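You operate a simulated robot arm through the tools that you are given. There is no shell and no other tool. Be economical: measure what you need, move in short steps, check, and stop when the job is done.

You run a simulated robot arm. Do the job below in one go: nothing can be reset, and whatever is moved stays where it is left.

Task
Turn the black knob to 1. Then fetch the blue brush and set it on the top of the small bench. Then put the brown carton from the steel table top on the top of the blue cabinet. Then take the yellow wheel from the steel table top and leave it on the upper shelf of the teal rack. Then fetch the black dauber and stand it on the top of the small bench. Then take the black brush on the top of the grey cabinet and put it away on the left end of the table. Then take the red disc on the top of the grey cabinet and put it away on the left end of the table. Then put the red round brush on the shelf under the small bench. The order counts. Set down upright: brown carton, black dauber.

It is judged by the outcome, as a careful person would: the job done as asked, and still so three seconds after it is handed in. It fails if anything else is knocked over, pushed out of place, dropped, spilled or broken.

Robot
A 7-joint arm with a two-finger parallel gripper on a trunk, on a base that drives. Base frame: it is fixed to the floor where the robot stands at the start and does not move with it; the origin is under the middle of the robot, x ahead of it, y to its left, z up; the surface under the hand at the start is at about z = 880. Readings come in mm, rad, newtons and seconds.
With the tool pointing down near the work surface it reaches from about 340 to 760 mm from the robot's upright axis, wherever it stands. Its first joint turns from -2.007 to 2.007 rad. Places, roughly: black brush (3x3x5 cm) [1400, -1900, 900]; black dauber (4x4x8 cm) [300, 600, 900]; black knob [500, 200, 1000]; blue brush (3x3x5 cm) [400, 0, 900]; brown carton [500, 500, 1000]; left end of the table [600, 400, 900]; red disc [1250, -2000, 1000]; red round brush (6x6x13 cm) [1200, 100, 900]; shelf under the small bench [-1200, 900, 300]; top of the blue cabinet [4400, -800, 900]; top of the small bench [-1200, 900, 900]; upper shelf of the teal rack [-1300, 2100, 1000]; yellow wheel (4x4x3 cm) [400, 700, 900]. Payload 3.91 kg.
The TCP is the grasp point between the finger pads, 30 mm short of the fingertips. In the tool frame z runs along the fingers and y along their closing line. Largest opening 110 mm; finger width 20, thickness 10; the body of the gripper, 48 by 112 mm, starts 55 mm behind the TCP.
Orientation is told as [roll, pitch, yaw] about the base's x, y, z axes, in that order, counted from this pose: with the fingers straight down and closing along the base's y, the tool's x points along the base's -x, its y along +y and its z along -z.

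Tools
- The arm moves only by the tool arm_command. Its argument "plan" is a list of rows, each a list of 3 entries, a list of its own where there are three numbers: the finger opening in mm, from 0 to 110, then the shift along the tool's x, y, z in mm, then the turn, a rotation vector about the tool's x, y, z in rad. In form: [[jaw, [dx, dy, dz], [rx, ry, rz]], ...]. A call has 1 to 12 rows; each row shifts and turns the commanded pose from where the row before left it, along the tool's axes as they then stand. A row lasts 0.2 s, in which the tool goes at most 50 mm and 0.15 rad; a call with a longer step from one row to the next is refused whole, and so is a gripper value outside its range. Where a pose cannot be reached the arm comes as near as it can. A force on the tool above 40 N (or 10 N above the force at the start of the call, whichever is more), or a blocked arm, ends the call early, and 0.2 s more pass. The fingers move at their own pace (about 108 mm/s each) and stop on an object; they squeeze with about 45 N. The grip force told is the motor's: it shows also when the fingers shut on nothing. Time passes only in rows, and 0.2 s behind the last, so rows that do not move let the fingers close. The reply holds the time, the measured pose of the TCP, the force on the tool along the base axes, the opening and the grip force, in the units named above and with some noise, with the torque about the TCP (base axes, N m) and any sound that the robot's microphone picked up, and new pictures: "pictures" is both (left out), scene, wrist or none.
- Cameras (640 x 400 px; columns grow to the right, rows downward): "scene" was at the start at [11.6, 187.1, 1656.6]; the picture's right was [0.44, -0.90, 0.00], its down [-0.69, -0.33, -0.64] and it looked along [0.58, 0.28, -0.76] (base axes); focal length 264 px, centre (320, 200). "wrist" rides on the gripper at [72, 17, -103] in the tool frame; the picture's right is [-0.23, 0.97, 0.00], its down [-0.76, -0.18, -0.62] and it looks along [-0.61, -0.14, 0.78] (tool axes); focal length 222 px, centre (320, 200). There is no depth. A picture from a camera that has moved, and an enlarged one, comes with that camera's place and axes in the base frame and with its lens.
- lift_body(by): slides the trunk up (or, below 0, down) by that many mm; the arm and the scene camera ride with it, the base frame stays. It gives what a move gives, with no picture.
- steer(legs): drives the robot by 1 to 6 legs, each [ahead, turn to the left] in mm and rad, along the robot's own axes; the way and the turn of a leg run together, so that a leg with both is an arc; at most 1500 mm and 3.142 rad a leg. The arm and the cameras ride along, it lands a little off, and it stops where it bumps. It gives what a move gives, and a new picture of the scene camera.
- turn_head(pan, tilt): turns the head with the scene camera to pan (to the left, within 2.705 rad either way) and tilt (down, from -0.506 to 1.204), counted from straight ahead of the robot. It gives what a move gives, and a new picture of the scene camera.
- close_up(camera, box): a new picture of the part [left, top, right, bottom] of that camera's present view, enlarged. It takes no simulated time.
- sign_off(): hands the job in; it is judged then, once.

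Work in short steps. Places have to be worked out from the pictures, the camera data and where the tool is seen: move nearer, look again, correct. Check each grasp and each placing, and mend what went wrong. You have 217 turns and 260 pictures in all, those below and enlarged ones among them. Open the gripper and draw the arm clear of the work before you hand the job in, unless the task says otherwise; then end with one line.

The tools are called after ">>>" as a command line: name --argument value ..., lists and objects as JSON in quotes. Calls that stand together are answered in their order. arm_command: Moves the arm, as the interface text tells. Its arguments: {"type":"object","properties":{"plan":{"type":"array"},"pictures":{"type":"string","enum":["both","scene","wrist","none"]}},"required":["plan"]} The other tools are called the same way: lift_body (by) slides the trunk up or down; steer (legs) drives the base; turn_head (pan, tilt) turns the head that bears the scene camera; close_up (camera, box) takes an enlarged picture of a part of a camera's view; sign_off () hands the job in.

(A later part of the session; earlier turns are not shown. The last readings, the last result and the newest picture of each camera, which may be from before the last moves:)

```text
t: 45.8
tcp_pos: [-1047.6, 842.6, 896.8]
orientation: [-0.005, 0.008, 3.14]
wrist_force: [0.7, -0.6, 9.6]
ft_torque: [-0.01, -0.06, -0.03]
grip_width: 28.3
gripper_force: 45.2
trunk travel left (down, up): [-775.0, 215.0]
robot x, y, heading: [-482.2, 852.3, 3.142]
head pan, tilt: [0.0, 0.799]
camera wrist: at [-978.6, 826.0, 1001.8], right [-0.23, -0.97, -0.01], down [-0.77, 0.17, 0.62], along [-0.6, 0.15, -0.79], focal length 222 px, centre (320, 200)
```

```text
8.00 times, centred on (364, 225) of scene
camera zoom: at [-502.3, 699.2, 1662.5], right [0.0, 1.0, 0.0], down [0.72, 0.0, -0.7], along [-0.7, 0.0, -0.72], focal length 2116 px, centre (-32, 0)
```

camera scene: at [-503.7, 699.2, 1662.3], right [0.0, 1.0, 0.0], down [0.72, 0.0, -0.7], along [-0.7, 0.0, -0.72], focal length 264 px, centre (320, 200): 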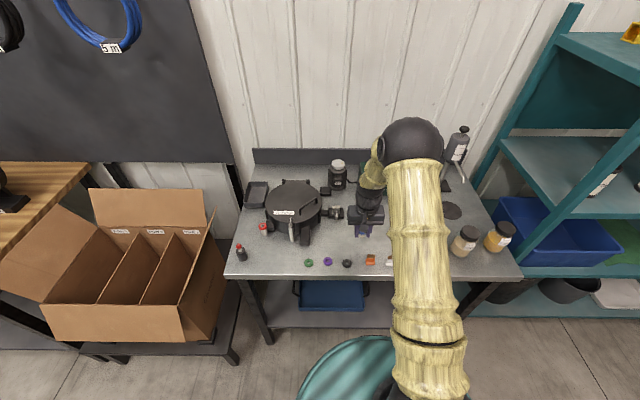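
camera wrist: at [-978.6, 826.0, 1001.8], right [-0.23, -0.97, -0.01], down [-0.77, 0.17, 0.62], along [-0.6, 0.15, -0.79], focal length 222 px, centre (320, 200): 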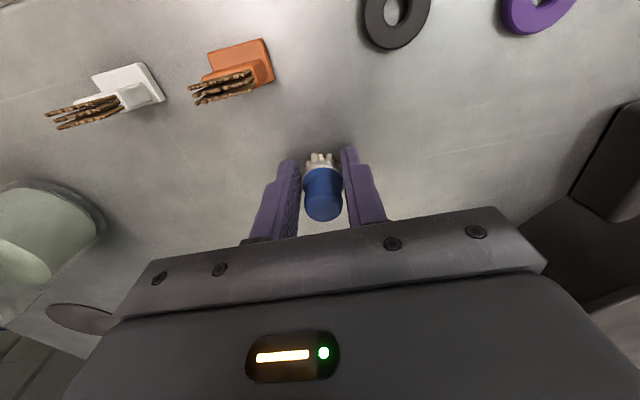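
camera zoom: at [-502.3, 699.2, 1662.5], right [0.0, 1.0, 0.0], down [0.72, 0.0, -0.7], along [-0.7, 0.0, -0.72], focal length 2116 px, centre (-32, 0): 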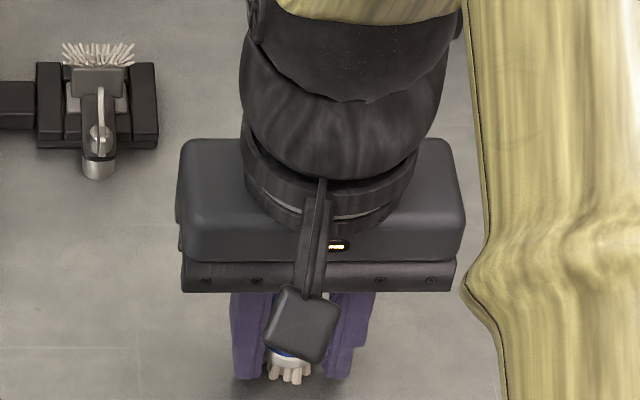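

Contact is at 9.6 N, so the bench top is at about z 860. I release and lift.

>>> arm_command --plan '[[60, [0, 0, 0], [0, 0, 0]], [60, [0, 0, 0], [0, 0, 0]], [60, [0, 0, 0], [0, 0, 0]], [60, [0, 0, -20], [0, 0, 0]], [60, [0, 0, -45], [0, 0, 0]], [60, [0, 0, -45], [0, 0, 0]], [60, [0, 0, -45], [0, 0, 0]], [60, [0, 0, -45], [0, 0, 0]], [60, [30, 0, -30], [0, 0, 0]], [60, [40, 0, -20], [0, 0, 0]]]'

```text
t: 48.0
tcp_pos: [-979.3, 841.6, 1147.9]
orientation: [-0.007, 0.01, 3.142]
wrist_force: [1.0, 0.5, 0.4]
ft_torque: [0.0, -0.01, 0.01]
grip_width: 60.0
gripper_force: 0.2
trunk travel left (down, up): [-775.0, 215.0]
robot x, y, heading: [-483.2, 853.5, 3.14]
head pan, tilt: [0.0, 0.799]
camera scene: at [-501.4, 699.2, 1662.3], right [0.0, 1.0, 0.0], down [0.72, 0.0, -0.7], along [-0.7, 0.0, -0.72], focal length 264 px, centre (320, 200)
camera wrist: at [-909.0, 824.7, 1251.9], right [-0.23, -0.97, -0.01], down [-0.77, 0.17, 0.62], along [-0.6, 0.15, -0.79], focal length 222 px, centre (320, 200)
```

scene: 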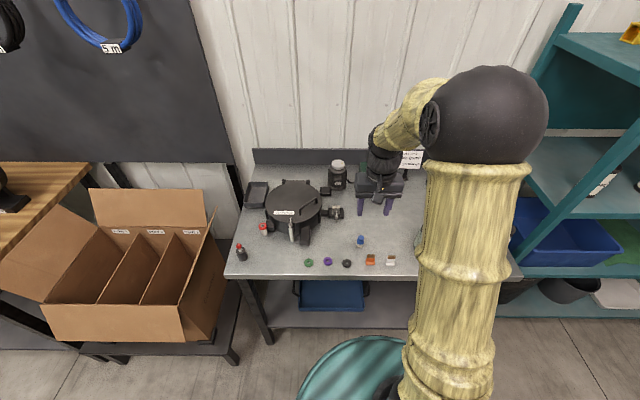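
wrist: 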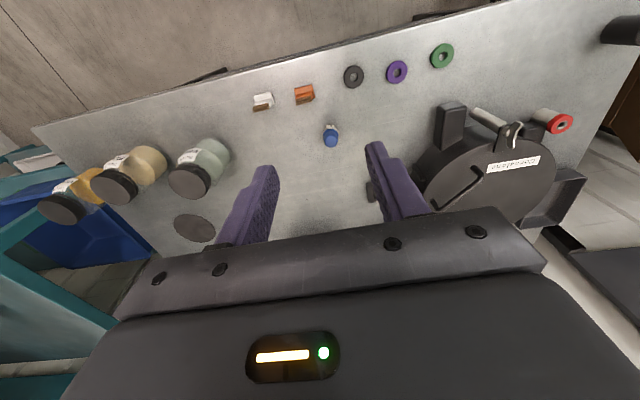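

The blue brush stands on the bench. Next is the carton: I raise the hand and drive back to about (−80, 480), facing the table.

>>> arm_command --plan '[[60, [20, 0, -40], [0, 0, 0]], [60, [20, 0, -40], [0, 0, 0]]]' --pictures "none"

>>> steer --legs '[[0, 2.394], [549, 0], [0, 0.747]]'

```text
t: 48.6
tcp_pos: [-940.5, 841.9, 1227.1]
orientation: [-0.007, 0.01, 3.142]
wrist_force: [0.3, 0.1, -0.6]
ft_torque: [0.03, 0.04, -0.03]
grip_width: 60.1
gripper_force: 0.0
trunk travel left (down, up): [-775.0, 215.0]
robot x, y, heading: [-484.9, 853.4, 3.137]
head pan, tilt: [0.0, 0.799]
```

```text
t: 63.4
tcp_pos: [372.1, 490.4, 1225.9]
orientation: [-0.007, 0.01, 0.002]
wrist_force: [-0.1, 0.1, -0.6]
ft_torque: [-0.01, 0.02, -0.01]
grip_width: 60.1
gripper_force: 0.0
trunk travel left (down, up): [-775.0, 215.0]
robot x, y, heading: [-85.4, 478.5, 0.005]
head pan, tilt: [0.0, 0.799]
camera scene: at [-62.3, 631.2, 1662.2], right [0.0, -1.0, 0.0], down [-0.72, 0.0, -0.7], along [0.7, 0.0, -0.72], focal length 264 px, centre (320, 200)
```

scene: 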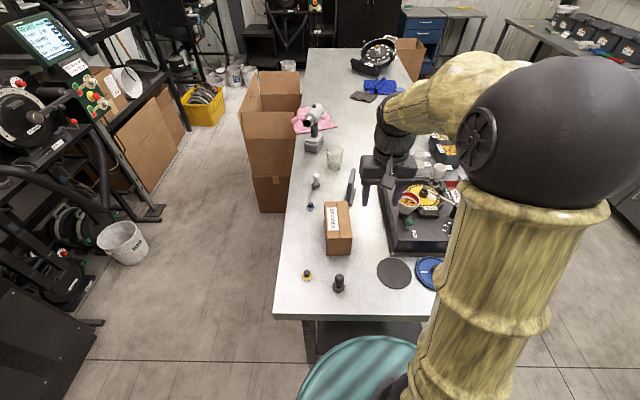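

>>> close_up --camera "scene" --box '[276, 160, 436, 310]'

>>> arm_command --plan '[[110, [0, 0, 0], [0, 0, 0]]]' --pictures "wrist"

```text
2.67 times, centred on (356, 235) of scene
camera zoom: at [-62.3, 631.2, 1662.2], right [0.0, -1.0, 0.0], down [-0.72, 0.0, -0.7], along [0.7, 0.0, -0.72], focal length 705 px, centre (224, 107)
```

zoom: 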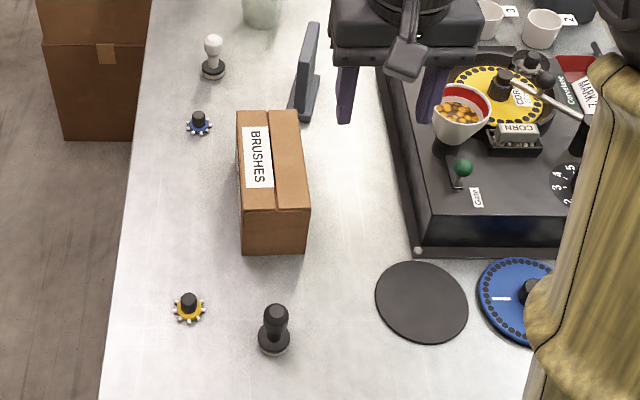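

```text
t: 63.8
tcp_pos: [371.3, 490.6, 1227.7]
orientation: [-0.007, 0.009, 0.004]
wrist_force: [0.7, -0.8, 0.8]
ft_torque: [-0.02, -0.03, -0.04]
grip_width: 110.1
gripper_force: 0.0
trunk travel left (down, up): [-775.0, 215.0]
robot x, y, heading: [-85.0, 476.2, 0.002]
head pan, tilt: [0.0, 0.799]
camera wrist: at [298.9, 507.5, 1331.6], right [0.22, 0.97, -0.01], down [0.77, -0.17, 0.62], along [0.6, -0.14, -0.79], focal length 222 px, centre (320, 200)
```

wrist: 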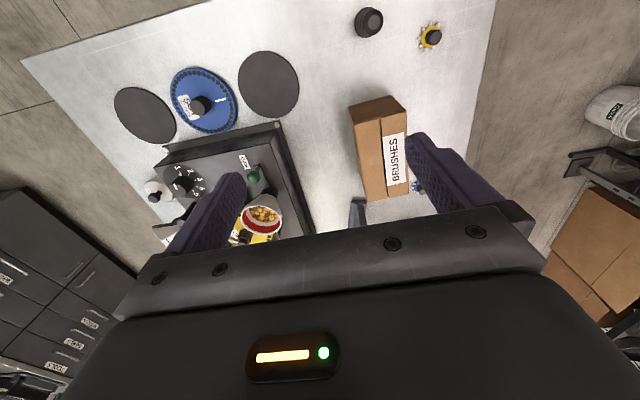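

The carton measures about 80 mm (y) × 165 mm (x) × 92 mm tall and is centred near (516, 571). I go above it with the jaw fully open.

>>> arm_command --plan '[[110, [-24, 13.4, 29], [0, 0, -0.025]], [110, [-24, 13.4, 29], [0, 0, 0]], [110, [-24, 13.4, 29], [0, 0, 0]], [110, [-24, 13.4, 29], [0, 0, 0]], [110, [-24, 13.4, 29], [0, 0, 0]], [110, [-25, 13.4, 29], [0, 0, 0]]]'

>>> close_up --camera "scene" --box '[286, 150, 446, 250]'

```text
t: 65.2
tcp_pos: [514.9, 574.0, 1049.5]
orientation: [-0.007, 0.01, 0.028]
wrist_force: [0.9, 0.6, 0.1]
ft_torque: [-0.02, 0.02, 0.05]
grip_width: 109.8
gripper_force: 0.1
trunk travel left (down, up): [-775.0, 215.0]
robot x, y, heading: [-86.9, 476.7, 0.002]
head pan, tilt: [0.0, 0.799]
camera scene: at [-60.7, 631.8, 1662.2], right [0.0, -1.0, 0.0], down [-0.72, 0.0, -0.7], along [0.7, 0.0, -0.72], focal length 264 px, centre (320, 200)
camera wrist: at [441.1, 589.6, 1154.6], right [0.2, 0.98, -0.01], down [0.77, -0.15, 0.62], along [0.6, -0.13, -0.79], focal length 222 px, centre (320, 200)
```

scene: 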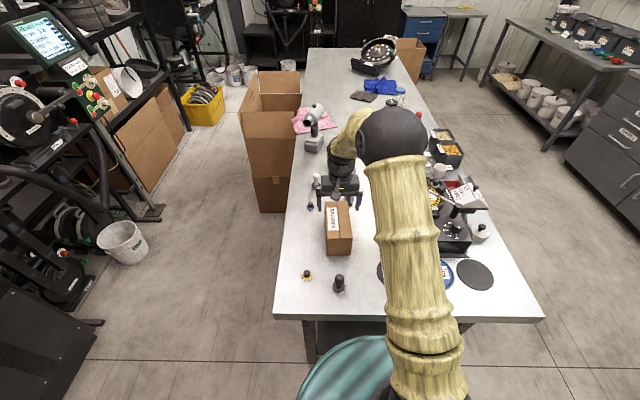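
wrist: 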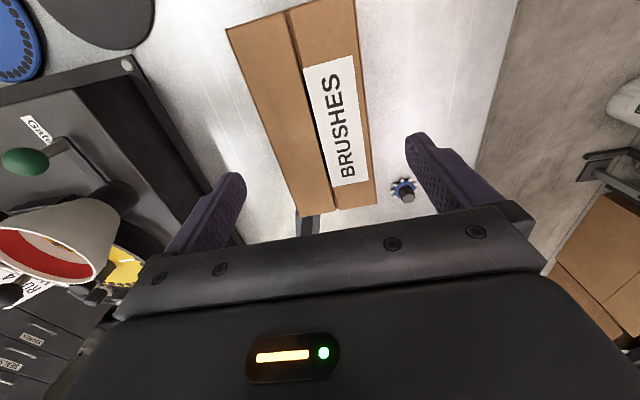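

```text
4.00 times, centred on (366, 200) of scene
camera zoom: at [-60.7, 631.8, 1662.2], right [0.0, -1.0, 0.0], down [-0.72, 0.0, -0.7], along [0.7, 0.0, -0.72], focal length 1058 px, centre (136, 200)
```

zoom: 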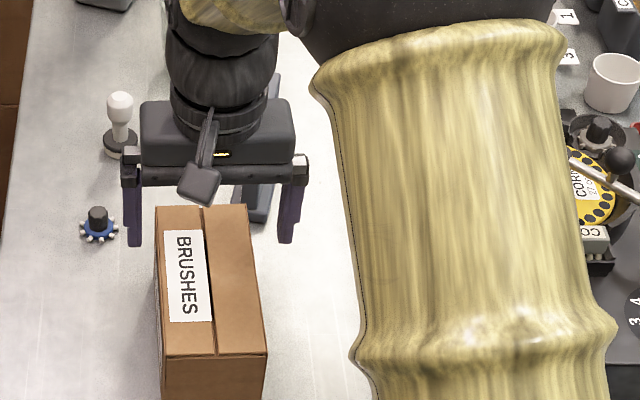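

The carton is centred under the hand. I come down to z≈934 and close on it.

>>> arm_command --plan '[[110, [2, -2, 29], [0, 0, 0]], [110, [0, 0, 29], [0, 0, 0]], [110, [0, 0, 29], [0, 0, 0]], [110, [0, 0, 28], [0, 0, 0]], [60, [0, 0, 0], [0, 0, 0]], [60, [0, 0, 0], [0, 0, 0]], [60, [0, 0, 0], [0, 0, 0]]]'

```text
t: 66.8
tcp_pos: [509.5, 570.3, 935.5]
orientation: [-0.007, 0.009, 0.028]
wrist_force: [-0.7, 0.8, 0.3]
ft_torque: [0.17, -0.12, 0.1]
grip_width: 82.1
gripper_force: 44.9
trunk travel left (down, up): [-775.0, 215.0]
robot x, y, heading: [-83.9, 477.6, 0.005]
head pan, tilt: [0.0, 0.799]
camera scene: at [-61.9, 631.3, 1662.2], right [0.0, -1.0, 0.0], down [-0.72, 0.0, -0.7], along [0.7, 0.0, -0.72], focal length 264 px, centre (320, 200)
camera wrist: at [436.8, 585.7, 1040.4], right [0.2, 0.98, -0.01], down [0.77, -0.15, 0.62], along [0.6, -0.13, -0.79], focal length 222 px, centre (320, 200)
```

scene: 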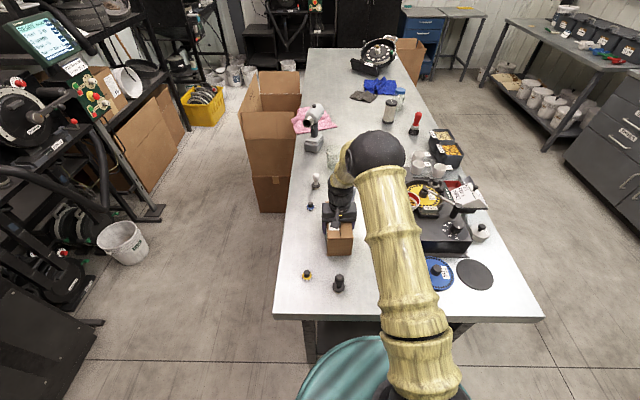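
wrist: 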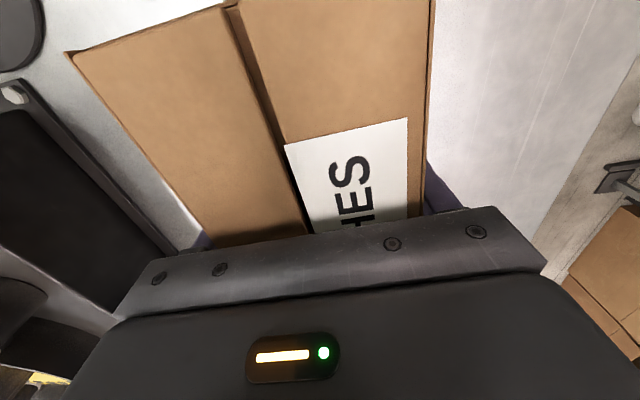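

The carton is gripped at 82 mm. I lift it and look towards the route on the right.

>>> arm_command --plan '[[60, [0, 0, -25], [0, 0, 0]], [60, [0, 0, -40], [0, 0, 0]], [60, [0, 0, -40], [0, 0, 0]], [60, [0, 0, -45], [0, 0, 0]], [60, [0, 0, -45], [0, 0, 0]], [60, [35, 0, -30], [0, 0, 0]], [60, [40, 0, 0], [0, 0, 0]], [60, [40, 0, 0], [0, 0, 0]]]' --pictures "scene"

>>> turn_head --pan -0.6 --tilt 0.35

```text
t: 68.6
tcp_pos: [396.4, 568.1, 1164.7]
orientation: [-0.006, 0.009, 0.028]
wrist_force: [-1.1, -0.1, -5.7]
ft_torque: [0.0, -0.01, 0.0]
grip_width: 81.9
gripper_force: 45.2
trunk travel left (down, up): [-775.0, 215.0]
robot x, y, heading: [-82.9, 481.9, 0.005]
head pan, tilt: [0.0, 0.799]
camera scene: at [-64.2, 631.1, 1662.3], right [0.0, -1.0, 0.0], down [-0.72, 0.0, -0.7], along [0.7, 0.0, -0.72], focal length 264 px, centre (320, 200)
```

scene: 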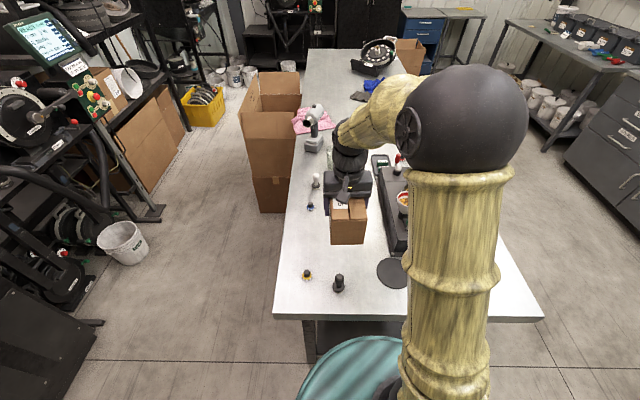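

```text
t: 69.6
tcp_pos: [398.8, 567.9, 1162.3]
orientation: [-0.005, 0.01, 0.028]
wrist_force: [-0.9, -0.2, -4.5]
ft_torque: [0.0, 0.04, 0.0]
grip_width: 82.1
gripper_force: 44.5
trunk travel left (down, up): [-775.0, 215.0]
robot x, y, heading: [-81.6, 478.9, 0.004]
head pan, tilt: [-0.6, 0.351]
camera scene: at [-65.1, 578.7, 1701.8], right [-0.56, -0.83, 0.0], down [-0.29, 0.19, -0.94], along [0.78, -0.53, -0.34], focal length 264 px, centre (320, 200)
```

scene: 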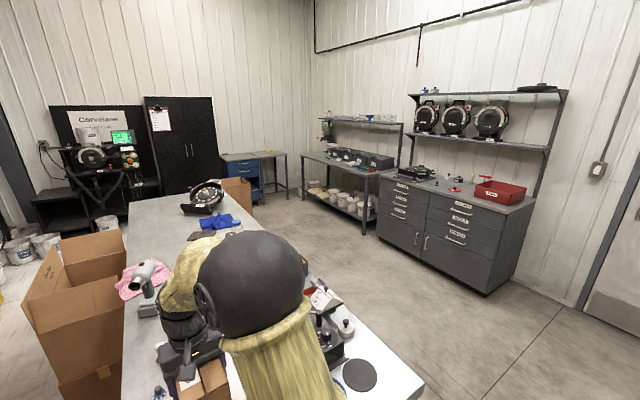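

The carton weighs about 5 N. The blue cabinet is at the far end, past the table's right side. I drive around through the right-hand aisle.

>>> steer --legs '[[0, -1.62], [1400, 0], [0, 1.62], [1500, 0], [1100, 0]]'

>>> turn_head --pan 0.0 --tilt 0.45

```text
t: 103.7
tcp_pos: [2930.8, -803.2, 1163.4]
orientation: [-0.005, 0.01, 0.039]
wrist_force: [0.1, 0.3, -4.5]
ft_torque: [0.0, 0.04, -0.01]
grip_width: 81.9
gripper_force: 45.3
trunk travel left (down, up): [-775.0, 215.0]
robot x, y, heading: [2449.4, -900.2, 0.02]
head pan, tilt: [-0.6, 0.351]
camera scene: at [2468.0, -797.8, 1701.9], right [-0.55, -0.83, 0.0], down [-0.29, 0.19, -0.94], along [0.78, -0.52, -0.34], focal length 264 px, centre (320, 200)
```

scene: 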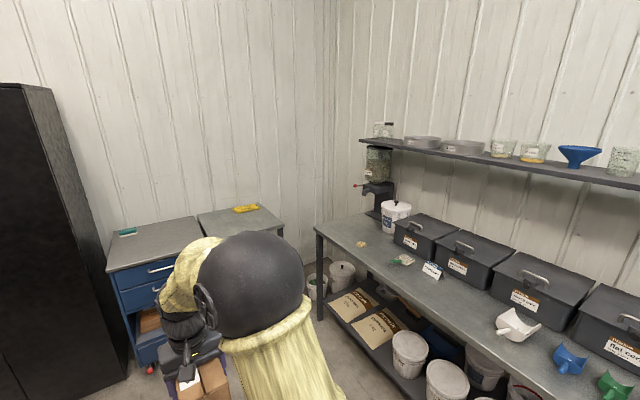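

```text
t: 104.7
tcp_pos: [2931.7, -803.5, 1163.7]
orientation: [-0.007, 0.01, 0.041]
wrist_force: [0.0, 0.8, -5.0]
ft_torque: [0.02, -0.02, -0.02]
grip_width: 81.6
gripper_force: 45.3
trunk travel left (down, up): [-775.0, 215.0]
robot x, y, heading: [2448.2, -899.0, 0.016]
head pan, tilt: [0.0, 0.45]
camera scene: at [2481.8, -745.0, 1692.7], right [0.02, -1.0, 0.0], down [-0.44, -0.01, -0.9], along [0.9, 0.01, -0.44], focal length 264 px, centre (320, 200)
```

scene: 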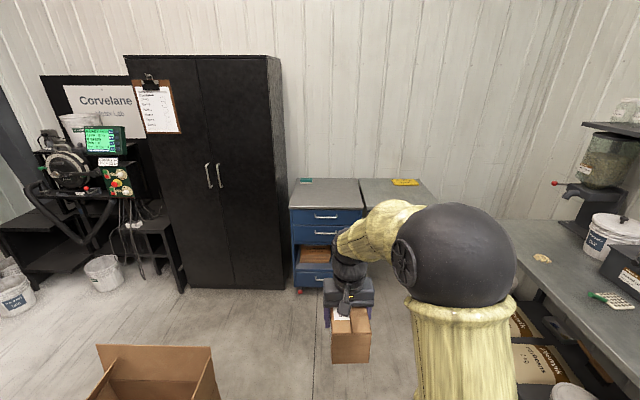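

The blue cabinet has its front at x≈4150, spans y −1030…−520, and its top is around z 820–880. I drive up in front of it.

>>> steer --legs '[[0, -0.016], [1230, 0]]'

>>> turn_head --pan 0.0 --tilt 0.8

>>> arm_command --plan '[[60, [0, 0, 0], [0, 0, 0]]]' --pictures "wrist"

```text
t: 112.3
tcp_pos: [4159.9, -806.5, 1162.9]
orientation: [-0.006, 0.011, 0.026]
wrist_force: [0.2, -1.0, -5.3]
ft_torque: [-0.01, -0.01, -0.05]
grip_width: 82.1
gripper_force: 44.8
trunk travel left (down, up): [-775.0, 215.0]
robot x, y, heading: [3680.5, -895.4, 0.005]
head pan, tilt: [0.0, 0.45]
camera scene: at [3711.1, -743.1, 1692.6], right [0.0, -1.0, 0.0], down [-0.44, 0.0, -0.9], along [0.9, 0.0, -0.44], focal length 264 px, centre (320, 200)
```

scene: 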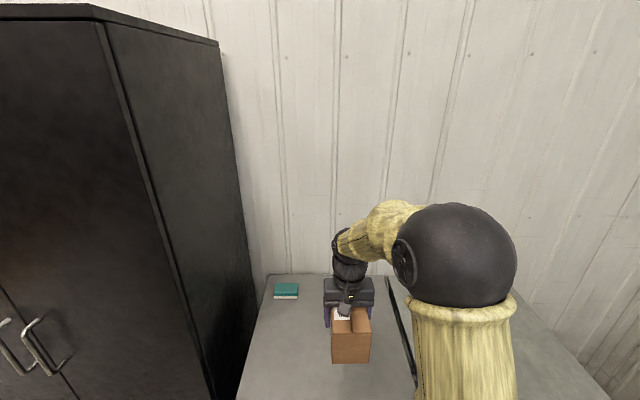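

```text
t: 113.1
tcp_pos: [4158.9, -807.7, 1163.7]
orientation: [-0.006, 0.01, 0.027]
wrist_force: [1.1, 0.0, -5.1]
ft_torque: [0.03, 0.03, -0.03]
grip_width: 82.0
gripper_force: 45.3
trunk travel left (down, up): [-775.0, 215.0]
robot x, y, heading: [3678.5, -897.3, 0.001]
head pan, tilt: [0.0, 0.799]
camera scene: at [3699.6, -743.2, 1662.3], right [0.0, -1.0, 0.0], down [-0.72, 0.0, -0.7], along [0.7, 0.0, -0.72], focal length 264 px, centre (320, 200)
```

scene: 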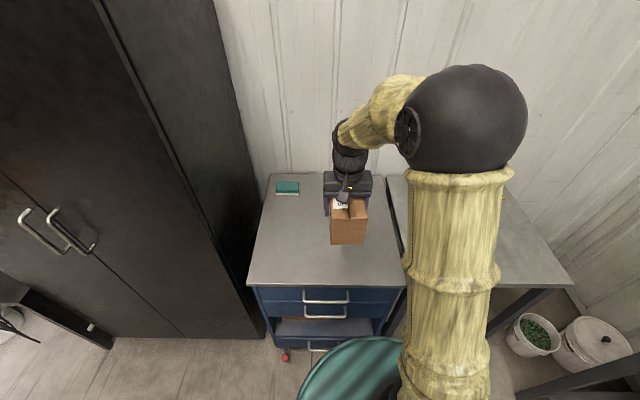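

```text
t: 113.5
tcp_pos: [4158.4, -807.1, 1163.1]
orientation: [-0.004, 0.011, 0.028]
wrist_force: [-0.6, -1.2, -4.6]
ft_torque: [-0.02, 0.03, 0.02]
grip_width: 81.9
gripper_force: 45.6
trunk travel left (down, up): [-775.0, 215.0]
robot x, y, heading: [3679.6, -895.8, 0.004]
head pan, tilt: [0.0, 0.799]
camera wrist: at [4085.7, -791.3, 1268.2], right [0.2, 0.98, -0.01], down [0.77, -0.15, 0.62], along [0.6, -0.13, -0.79], focal length 222 px, centre (320, 200)
```

wrist: 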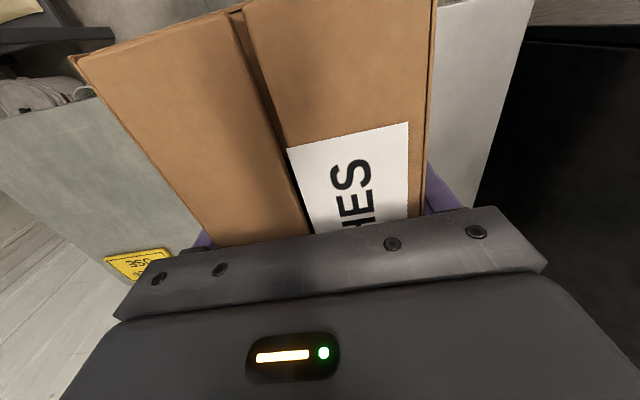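

I move forward to about x 4290 and come down to TCP 960.

>>> arm_command --plan '[[60, [-45, 0, 0], [0, 0, 0]], [60, [-45, 5, 0], [0, 0, 0]], [60, [-42, 5, 0], [0, 0, 0]], [60, [0, 0, 40], [0, 0, 0]], [60, [0, 0, 45], [0, 0, 0]], [60, [0, 0, 45], [0, 0, 0]], [60, [0, 0, 40], [0, 0, 0]], [60, [0, 0, 20], [0, 0, 0]], [60, [0, 0, 10], [0, 0, 0]]]' --pictures "scene"

>>> close_up --camera "scene" --box '[240, 160, 432, 280]'

```text
t: 115.5
tcp_pos: [4289.4, -794.4, 960.1]
orientation: [-0.005, 0.01, 0.026]
wrist_force: [0.6, 0.5, -4.6]
ft_torque: [0.01, 0.02, 0.03]
grip_width: 82.0
gripper_force: 45.1
trunk travel left (down, up): [-775.0, 215.0]
robot x, y, heading: [3677.3, -897.9, 0.004]
head pan, tilt: [0.0, 0.799]
camera scene: at [3700.0, -743.1, 1662.2], right [0.0, -1.0, 0.0], down [-0.72, 0.0, -0.7], along [0.7, 0.0, -0.72], focal length 264 px, centre (320, 200)
```

scene: 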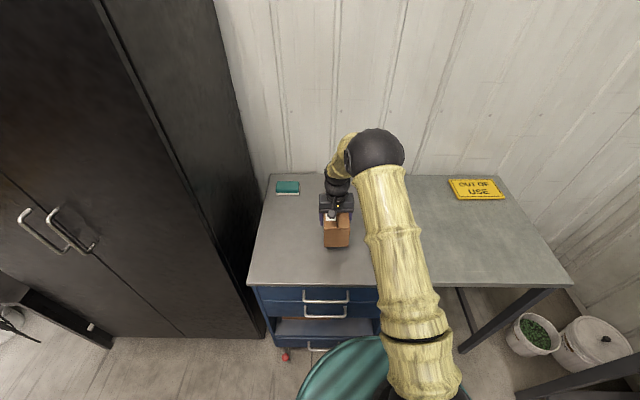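

```text
3.33 times, centred on (336, 220) of scene
camera zoom: at [3700.0, -743.1, 1662.2], right [0.0, -1.0, 0.0], down [-0.72, 0.0, -0.7], along [0.7, 0.0, -0.72], focal length 882 px, centre (267, 133)
```

zoom: 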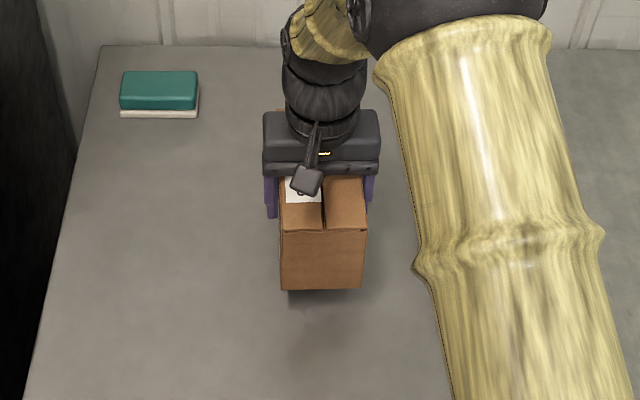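

It is still above the surface, so I come down in small steps.

>>> arm_command --plan '[[60, [0, 0, 5], [0, 0, 0]], [60, [0, 0, 5], [0, 0, 0]], [60, [0, 0, 4], [0, 0, 0]], [60, [0, 0, 3], [0, 0, 0]], [60, [0, 0, 3], [0, 0, 0]], [60, [0, 0, 3], [0, 0, 0]], [60, [0, 0, 3], [0, 0, 0]], [60, [0, 0, 3], [0, 0, 0]], [60, [0, 0, 3], [0, 0, 0]], [60, [0, 0, 3], [0, 0, 0]]]' --pictures "none"

>>> close_up --camera "scene" --box '[288, 180, 384, 270]'

```text
t: 117.7
tcp_pos: [4288.3, -794.7, 926.8]
orientation: [-0.009, 0.01, 0.027]
wrist_force: [0.4, 0.3, -5.4]
ft_torque: [-0.01, 0.01, 0.0]
grip_width: 82.1
gripper_force: 44.9
trunk travel left (down, up): [-775.0, 215.0]
robot x, y, heading: [3676.4, -894.8, 0.003]
head pan, tilt: [0.0, 0.799]
```

```text
4.44 times, centred on (336, 225) of scene
camera zoom: at [3699.8, -743.1, 1662.2], right [0.0, -1.0, 0.0], down [-0.72, 0.0, -0.7], along [0.7, 0.0, -0.72], focal length 1175 px, centre (249, 89)
```

zoom: 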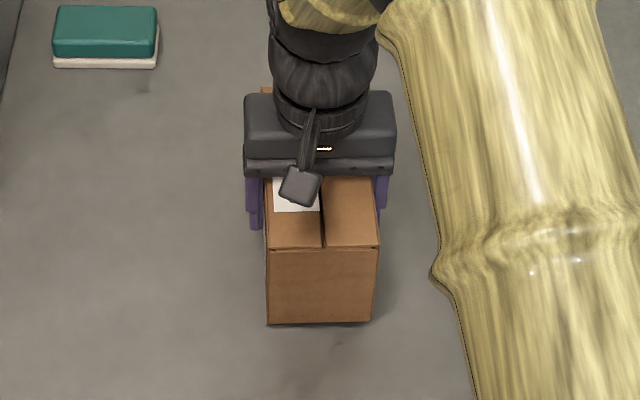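

>>> arm_command --plan '[[60, [0, 0, 3], [0, 0, 0]], [60, [0, 0, 3], [0, 0, 0]], [60, [0, 0, 3], [0, 0, 0]], [60, [0, 0, 3], [0, 0, 0]], [60, [0, 0, 3], [0, 0, 0]], [60, [0, 0, 2], [0, 0, 0]], [60, [0, 0, 2], [0, 0, 0]], [60, [0, 0, 2], [0, 0, 0]]]' --pictures "none"

>>> close_up --camera "scene" --box '[288, 180, 384, 270]'

```text
t: 119.3
tcp_pos: [4289.9, -793.8, 915.7]
orientation: [-0.005, -0.001, 0.031]
wrist_force: [-0.3, -0.5, 19.6]
ft_torque: [0.88, 1.71, 0.29]
grip_width: 81.9
gripper_force: 45.4
trunk travel left (down, up): [-775.0, 215.0]
robot x, y, heading: [3677.2, -896.7, -0.002]
head pan, tilt: [0.0, 0.799]
stopped in row 7: the force on the tool passed its limit at 42 N (the readings are from after the stop); the commanded pose is now the measured one
```

```text
4.44 times, centred on (336, 225) of scene
camera zoom: at [3696.5, -743.9, 1662.3], right [0.0, -1.0, 0.0], down [-0.72, 0.0, -0.7], along [0.7, 0.0, -0.72], focal length 1175 px, centre (249, 89)
```

zoom: 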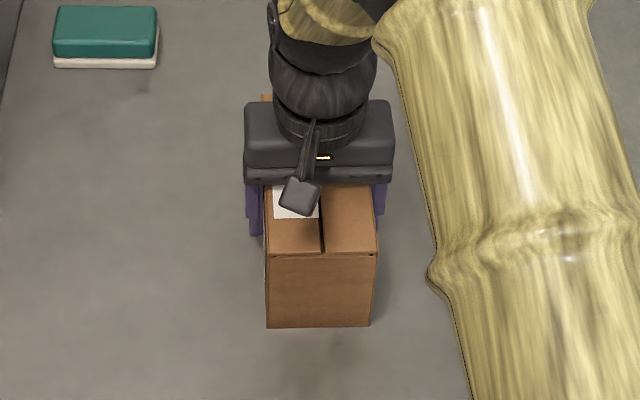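

The carton is firmly on the top (z≈860). I open and lift away.

>>> arm_command --plan '[[110, [0, 0, 0], [0, 0, 0]], [110, [0, 0, 0], [0, 0, 0]], [110, [0, 0, 0], [0, 0, 0]], [110, [0, 0, -15], [0, 0, 0]], [110, [0, 0, -30], [0, 0, 0]], [110, [0, 0, -45], [0, 0, 0]], [110, [0, 0, -45], [0, 0, 0]], [110, [0, 0, -45], [0, 0, 0]], [60, [40, 0, -30], [0, 0, 0]], [60, [45, 0, 0], [0, 0, 0]], [60, [45, 0, 0], [0, 0, 0]]]' --pictures "scene"

```text
t: 121.7
tcp_pos: [4159.6, -798.1, 1124.1]
orientation: [-0.004, 0.0, 0.029]
wrist_force: [-0.4, 0.3, 0.4]
ft_torque: [-0.01, -0.01, -0.02]
grip_width: 60.2
gripper_force: 0.2
trunk travel left (down, up): [-775.0, 215.0]
robot x, y, heading: [3674.9, -899.5, -0.001]
head pan, tilt: [0.0, 0.799]
camera scene: at [3697.0, -743.4, 1662.3], right [0.0, -1.0, 0.0], down [-0.72, 0.0, -0.7], along [0.7, 0.0, -0.72], focal length 264 px, centre (320, 200)
```

scene: 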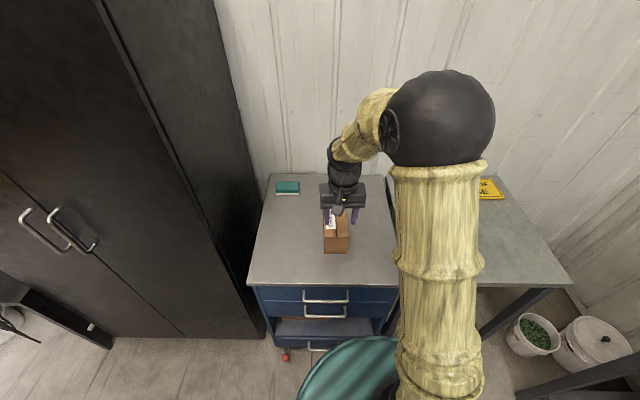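

The carton stands on the blue cabinet. I back out along the aisle and return to the table front.

>>> steer --legs '[[-1500, 0], [-1500, 0], [-825, 0], [0, 1.524], [1378, 0], [0, -1.524]]'

>>> close_up --camera "scene" --box '[260, 220, 420, 320]'

```text
t: 161.8
tcp_pos: [386.4, 577.3, 1123.6]
orientation: [-0.005, 0.003, 0.052]
wrist_force: [-0.6, -0.3, 0.6]
ft_torque: [0.03, 0.01, -0.01]
grip_width: 60.0
gripper_force: 0.0
trunk travel left (down, up): [-775.0, 215.0]
robot x, y, heading: [-93.1, 469.2, 0.028]
head pan, tilt: [0.0, 0.799]
camera scene: at [-76.8, 621.4, 1662.2], right [0.03, -1.0, 0.0], down [-0.72, -0.02, -0.7], along [0.7, 0.02, -0.72], focal length 264 px, centre (320, 200)
```

scene: 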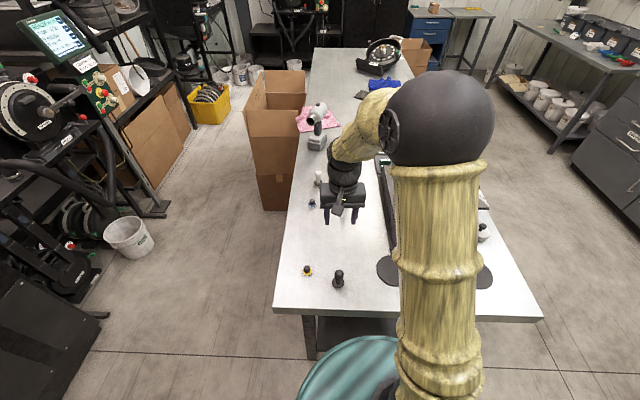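

```text
4.00 times, centred on (340, 270) of scene
camera zoom: at [-76.8, 621.4, 1662.2], right [0.03, -1.0, 0.0], down [-0.72, -0.02, -0.7], along [0.7, 0.02, -0.72], focal length 1058 px, centre (240, -80)
```

zoom: 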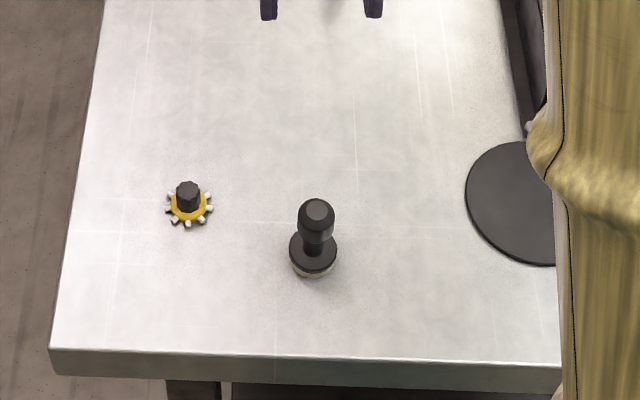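

The wheel is at about (353, 675) and the dauber at about (305, 573). I go above the wheel and look with the wrist camera.

>>> arm_command --plan '[[60, [9.3, 33.2, 25], [0, 0, 0]], [60, [9.3, 33.2, 30], [0, 0, 0]], [60, [9.3, 33.2, 30], [0, 0, 0]], [60, [0, 0, 30], [0, 0, 0]]]' --pictures "wrist"

>>> close_up --camera "scene" --box '[260, 220, 420, 320]'

>>> close_up --camera "wrist" --box '[256, 50, 416, 150]'

```text
t: 162.8
tcp_pos: [351.1, 675.6, 1006.3]
orientation: [-0.003, 0.003, 0.049]
wrist_force: [0.2, 0.7, -0.7]
ft_torque: [-0.03, 0.0, 0.0]
grip_width: 60.0
gripper_force: 0.1
trunk travel left (down, up): [-775.0, 215.0]
robot x, y, heading: [-98.0, 466.9, 0.024]
head pan, tilt: [0.0, 0.799]
camera wrist: at [277.8, 689.8, 1111.7], right [0.18, 0.98, 0.0], down [0.77, -0.14, 0.62], along [0.61, -0.11, -0.78], focal length 222 px, centre (320, 200)
```

wrist: 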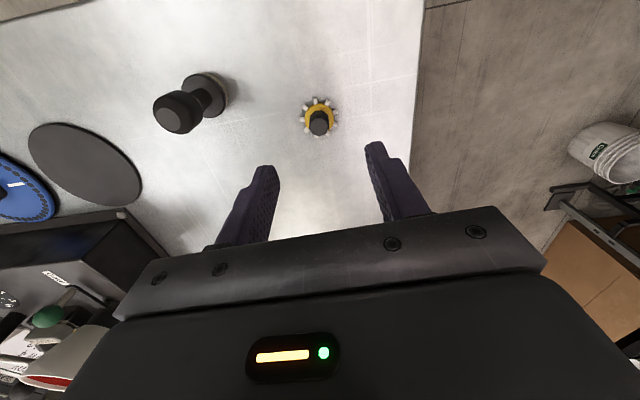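

```text
4.00 times, centred on (340, 270) of scene
camera zoom: at [-76.0, 621.3, 1662.3], right [0.03, -1.0, 0.0], down [-0.72, -0.02, -0.7], along [0.7, 0.02, -0.72], focal length 1058 px, centre (240, -80)
```

zoom: 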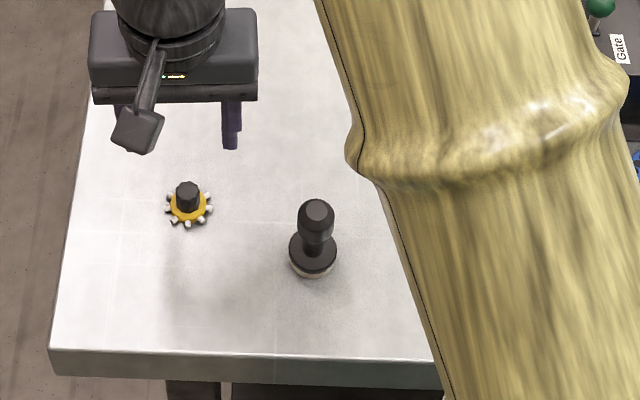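

```text
4.00 times, centred on (336, 100) of wrist
camera zoom: at [277.8, 689.8, 1111.7], right [0.18, 0.98, 0.0], down [0.77, -0.14, 0.62], along [0.61, -0.11, -0.78], focal length 888 px, centre (256, 600)
```

zoom: 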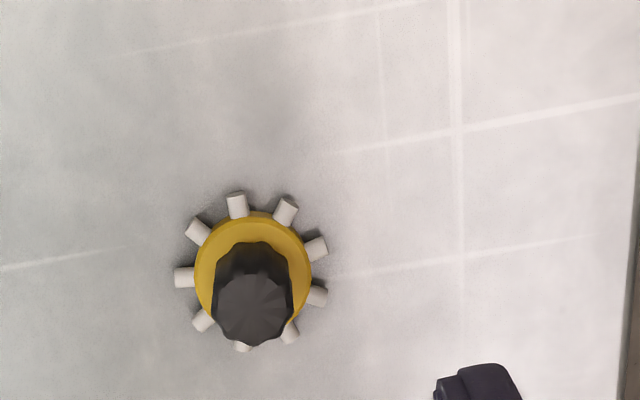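

The hand is centred over the wheel's stem. I come down so that the tips stay above the gear disc, then close.

>>> arm_command --plan '[[60, [1, 0, 40], [0, 0, 0]], [50, [0, 0, 30], [0, 0, 0]], [50, [0, 0, 13.5], [0, 0, 0]], [5, [0, 0, 0], [0, 0, 0]], [5, [0, 0, 0], [0, 0, 0]], [5, [0, 0, 0], [0, 0, 0]]]' --pictures "wrist"

```text
t: 164.2
tcp_pos: [349.7, 675.3, 924.0]
orientation: [-0.004, 0.001, 0.052]
wrist_force: [-0.4, 0.0, -0.3]
ft_torque: [0.02, 0.04, -0.01]
grip_width: 15.5
gripper_force: 45.5
trunk travel left (down, up): [-775.0, 215.0]
robot x, y, heading: [-97.7, 464.2, 0.024]
head pan, tilt: [0.0, 0.799]
camera wrist: at [276.5, 688.9, 1028.4], right [0.18, 0.98, 0.0], down [0.77, -0.14, 0.62], along [0.61, -0.11, -0.78], focal length 222 px, centre (320, 200)
```

wrist: 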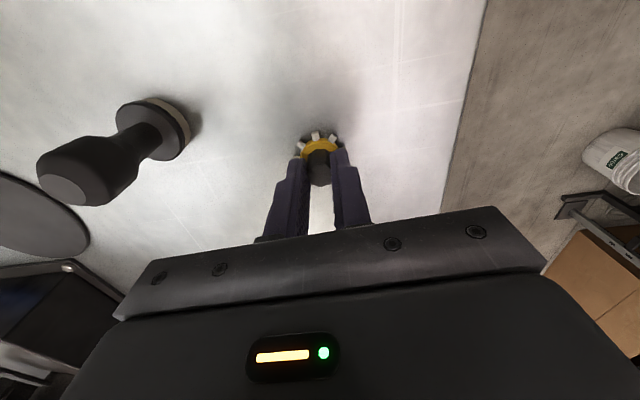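

The wheel is gripped by its stem. I lift it, draw the arm in and drive towards the teal rack.

>>> arm_command --plan '[[5, [0, 0, -30], [0, 0, 0]], [5, [0, 0, -45], [0, 0, 0]], [5, [0, 0, -45], [0, 0, 0]], [5, [0, 0, -45], [0, 0, 0]], [5, [0, 0, -45], [0, 0, 0]], [5, [15, -40, -15], [0, 0, 0]], [5, [15, -40, 0], [0, 0, 0]], [5, [15, -40, 0], [0, 0, 0]], [5, [15, -40, 0], [0, 0, 0]]]' --pictures "wrist"

>>> steer --legs '[[0, 1.765], [1600, 0]]'

```text
t: 166.2
tcp_pos: [300.2, 513.6, 1149.4]
orientation: [-0.004, 0.002, 0.053]
wrist_force: [-0.5, 0.7, -0.2]
ft_torque: [0.02, -0.01, 0.04]
grip_width: 15.5
gripper_force: 44.9
trunk travel left (down, up): [-775.0, 215.0]
robot x, y, heading: [-95.7, 465.3, 0.024]
head pan, tilt: [0.0, 0.799]
camera wrist: at [225.3, 526.8, 1254.0], right [0.18, 0.98, 0.0], down [0.77, -0.14, 0.62], along [0.61, -0.11, -0.78], focal length 222 px, centre (320, 200)
```

wrist: 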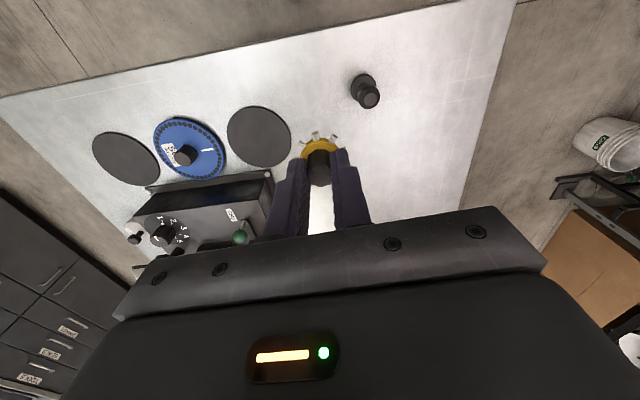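

```text
refused: 1600 is not a number from -1500 to 1500
```

>>> steer --legs '[[0, 1.765], [1400, 0], [200, 0], [0, 1.35]]'

>>> turn_head --pan 0.0 --tilt 0.4

```text
t: 184.5
tcp_pos: [-745.4, 2278.4, 1149.9]
orientation: [-0.005, 0.001, 2.394]
wrist_force: [0.1, 0.1, -0.6]
ft_torque: [0.01, 0.02, 0.03]
grip_width: 17.4
gripper_force: 44.8
trunk travel left (down, up): [-775.0, 215.0]
robot x, y, heading: [-435.9, 2028.2, 2.358]
head pan, tilt: [0.0, 0.799]
stopped in leg 4: the robot was blocked; the commanded pose is now the measured one
camera scene: at [-557.3, 1933.3, 1662.2], right [0.71, 0.71, 0.0], down [0.51, -0.51, -0.7], along [-0.49, 0.49, -0.72], focal length 264 px, centre (320, 200)
```

scene: 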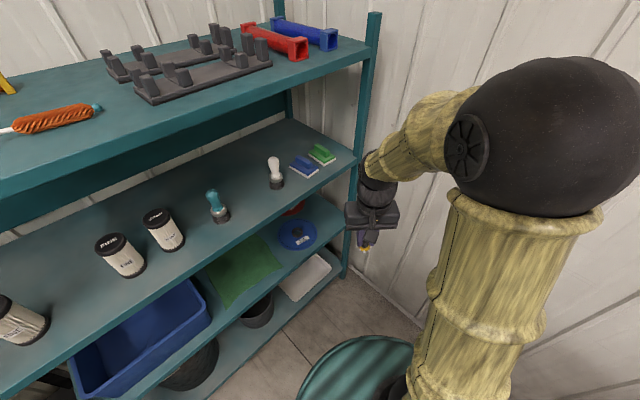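

```text
t: 185.3
tcp_pos: [-746.7, 2278.8, 1148.4]
orientation: [-0.005, 0.001, 2.396]
wrist_force: [-0.3, -0.3, -0.7]
ft_torque: [0.01, 0.02, -0.04]
grip_width: 17.6
gripper_force: 45.1
trunk travel left (down, up): [-775.0, 215.0]
robot x, y, heading: [-441.7, 2025.3, 2.354]
head pan, tilt: [0.0, 0.4]
camera scene: at [-565.6, 1942.0, 1697.3], right [0.71, 0.71, 0.0], down [0.28, -0.28, -0.92], along [-0.65, 0.65, -0.39], focal length 264 px, centre (320, 200)
```

scene: 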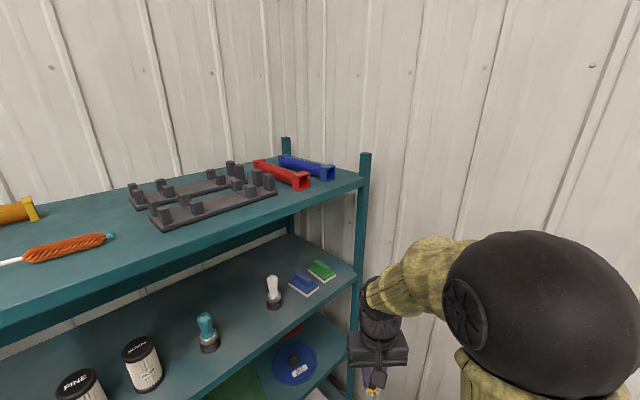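

The turn stopped early. The rack post computes to (−1060, 2680), well clear of the hand, so something else is blocking. I look to the robot's right and left.

>>> turn_head --pan -1.4 --tilt 0.9

>>> turn_head --pan 1.5 --tilt 0.9

>>> close_up --camera "wrist" --box '[0, 0, 640, 400]'

```text
t: 186.9
tcp_pos: [-746.4, 2278.1, 1149.3]
orientation: [-0.004, 0.001, 2.395]
wrist_force: [-0.1, 0.2, 0.1]
ft_torque: [0.02, -0.01, 0.0]
grip_width: 17.6
gripper_force: 44.8
trunk travel left (down, up): [-775.0, 215.0]
robot x, y, heading: [-438.2, 2026.7, 2.359]
head pan, tilt: [-1.4, 0.901]
camera scene: at [-456.7, 1938.0, 1654.4], right [0.82, -0.58, 0.0], down [-0.45, -0.64, -0.62], along [0.36, 0.51, -0.78], focal length 264 px, centre (320, 200)
```

scene: 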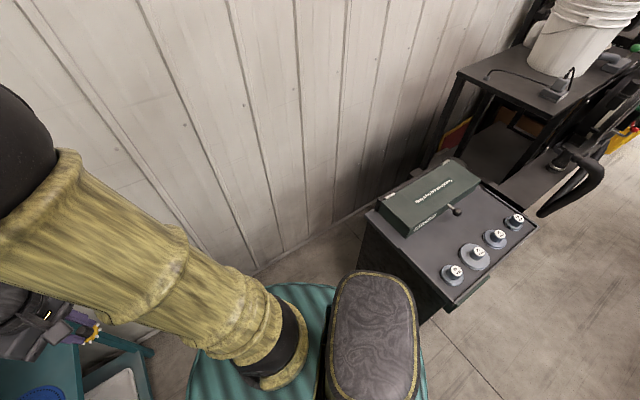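

```text
t: 189.4
tcp_pos: [-746.0, 2279.3, 1149.7]
orientation: [-0.005, 0.002, 2.394]
wrist_force: [0.5, -0.3, 0.0]
ft_torque: [-0.03, 0.02, 0.01]
grip_width: 17.5
gripper_force: 44.5
trunk travel left (down, up): [-775.0, 215.0]
robot x, y, heading: [-432.7, 2027.4, 2.354]
head pan, tilt: [1.499, 0.901]
camera scene: at [-557.4, 1827.0, 1654.3], right [-0.65, 0.76, 0.0], down [0.59, 0.51, -0.62], along [-0.47, -0.41, -0.78], focal length 264 px, centre (320, 200)
```

scene: 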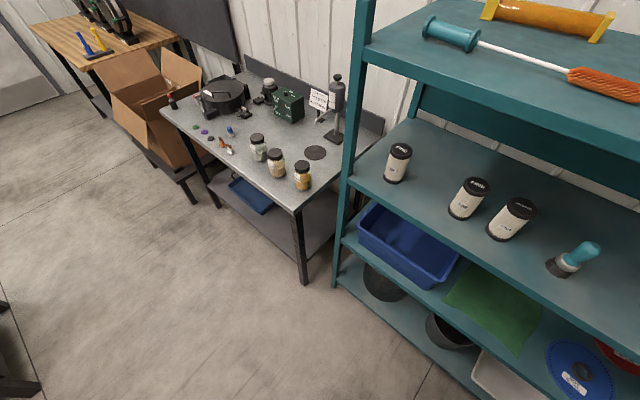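

```text
1.00 times, centred on (320, 200) of wrist (not enlarged: the box is as wide or as high as the picture)
camera zoom: at [-706.3, 2216.0, 1253.8], right [-0.83, -0.56, -0.01], down [-0.44, 0.65, 0.62], along [-0.35, 0.52, -0.78], focal length 222 px, centre (320, 200)
```

zoom: 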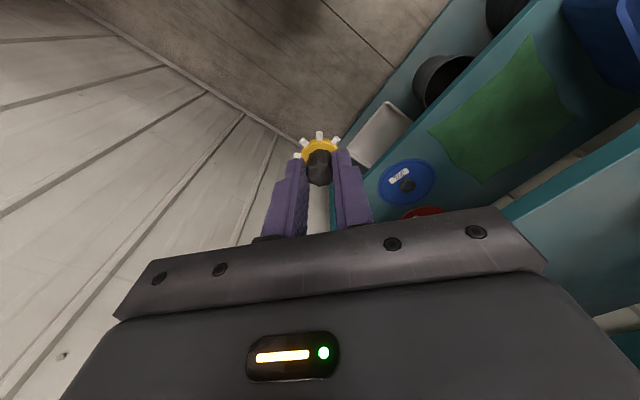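

Nothing is visibly touching. I try a small further turn left to see whether it is really blocked.

>>> steer --legs '[[0, 0.1]]'

```text
t: 190.1
tcp_pos: [-746.8, 2277.0, 1149.9]
orientation: [-0.007, 0.002, 2.397]
wrist_force: [-0.2, -0.7, 0.2]
ft_torque: [0.02, 0.01, 0.0]
grip_width: 17.5
gripper_force: 45.2
trunk travel left (down, up): [-775.0, 215.0]
robot x, y, heading: [-437.5, 2027.3, 2.354]
head pan, tilt: [1.499, 0.901]
stopped in leg 1: the robot was blocked; the commanded pose is now the measured one
camera scene: at [-557.4, 1827.0, 1654.3], right [-0.65, 0.76, 0.0], down [0.59, 0.51, -0.62], along [-0.47, -0.41, -0.78], focal length 264 px, centre (320, 200)
```

scene: 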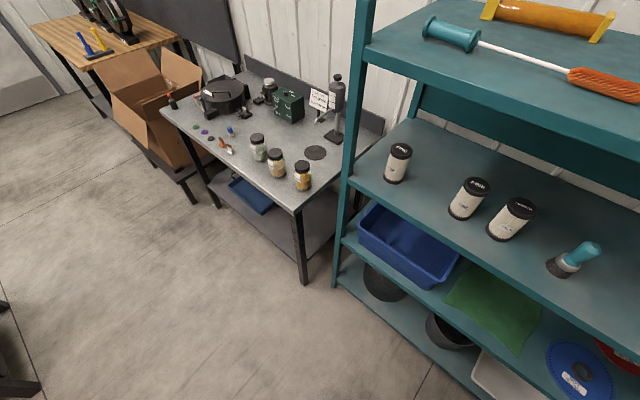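

The hand reads no force, so the base itself must be touching the console behind. I move forward 130 mm and then finish the turn in two steps.

>>> steer --legs '[[130, 0], [0, 0.4], [0, 0.387]]'

```text
t: 194.8
tcp_pos: [-923.9, 2074.9, 1150.1]
orientation: [-0.005, 0.001, -3.099]
wrist_force: [0.2, 0.3, -0.5]
ft_torque: [0.01, 0.03, 0.0]
grip_width: 17.6
gripper_force: 44.6
trunk travel left (down, up): [-775.0, 215.0]
robot x, y, heading: [-522.9, 2115.5, -3.135]
head pan, tilt: [1.499, 0.901]
camera scene: at [-470.0, 1889.9, 1654.3], right [-1.0, 0.07, 0.0], down [0.05, 0.78, -0.62], along [-0.04, -0.62, -0.78], focal length 264 px, centre (320, 200)
```

scene: 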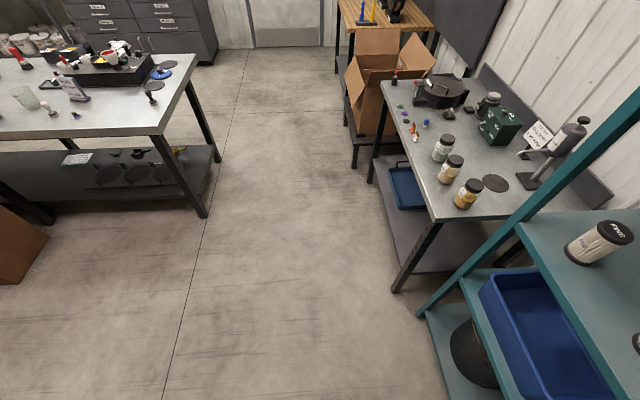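

The turn is done. I look at the rack ahead.

>>> turn_head --pan 0.0 --tilt 0.7

>>> close_up --camera "wrist" --box '[0, 0, 640, 400]'

```text
t: 196.3
tcp_pos: [-924.1, 2075.2, 1149.1]
orientation: [-0.006, 0.0, -3.098]
wrist_force: [-0.6, -0.7, -0.3]
ft_torque: [0.01, -0.01, 0.01]
grip_width: 17.5
gripper_force: 44.8
trunk travel left (down, up): [-775.0, 215.0]
robot x, y, heading: [-528.7, 2119.1, -3.136]
head pan, tilt: [0.0, 0.7]
camera scene: at [-549.8, 1965.0, 1670.5], right [0.0, 1.0, 0.0], down [0.64, 0.0, -0.76], along [-0.76, 0.0, -0.64], focal length 264 px, centre (320, 200)
```

scene: 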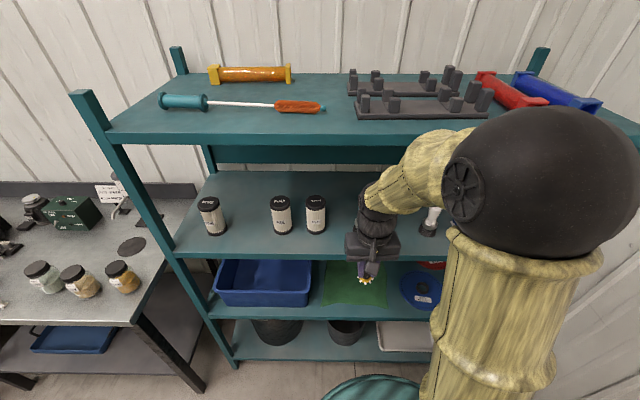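

```text
1.00 times, centred on (320, 200) of wrist (not enlarged: the box is as wide or as high as the picture)
camera zoom: at [-852.6, 2060.5, 1253.8], right [-0.19, -0.98, -0.01], down [-0.77, 0.14, 0.62], along [-0.61, 0.12, -0.78], focal length 222 px, centre (320, 200)
```

zoom: 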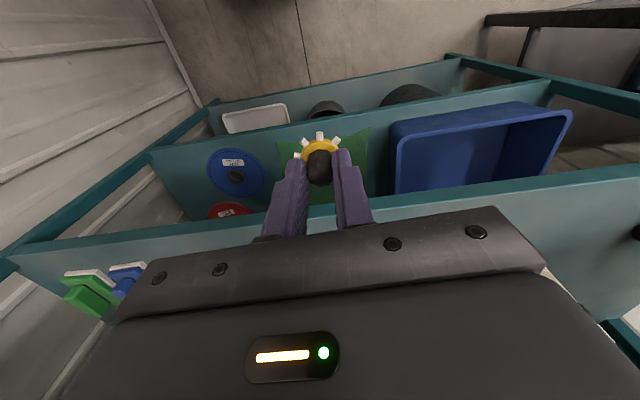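

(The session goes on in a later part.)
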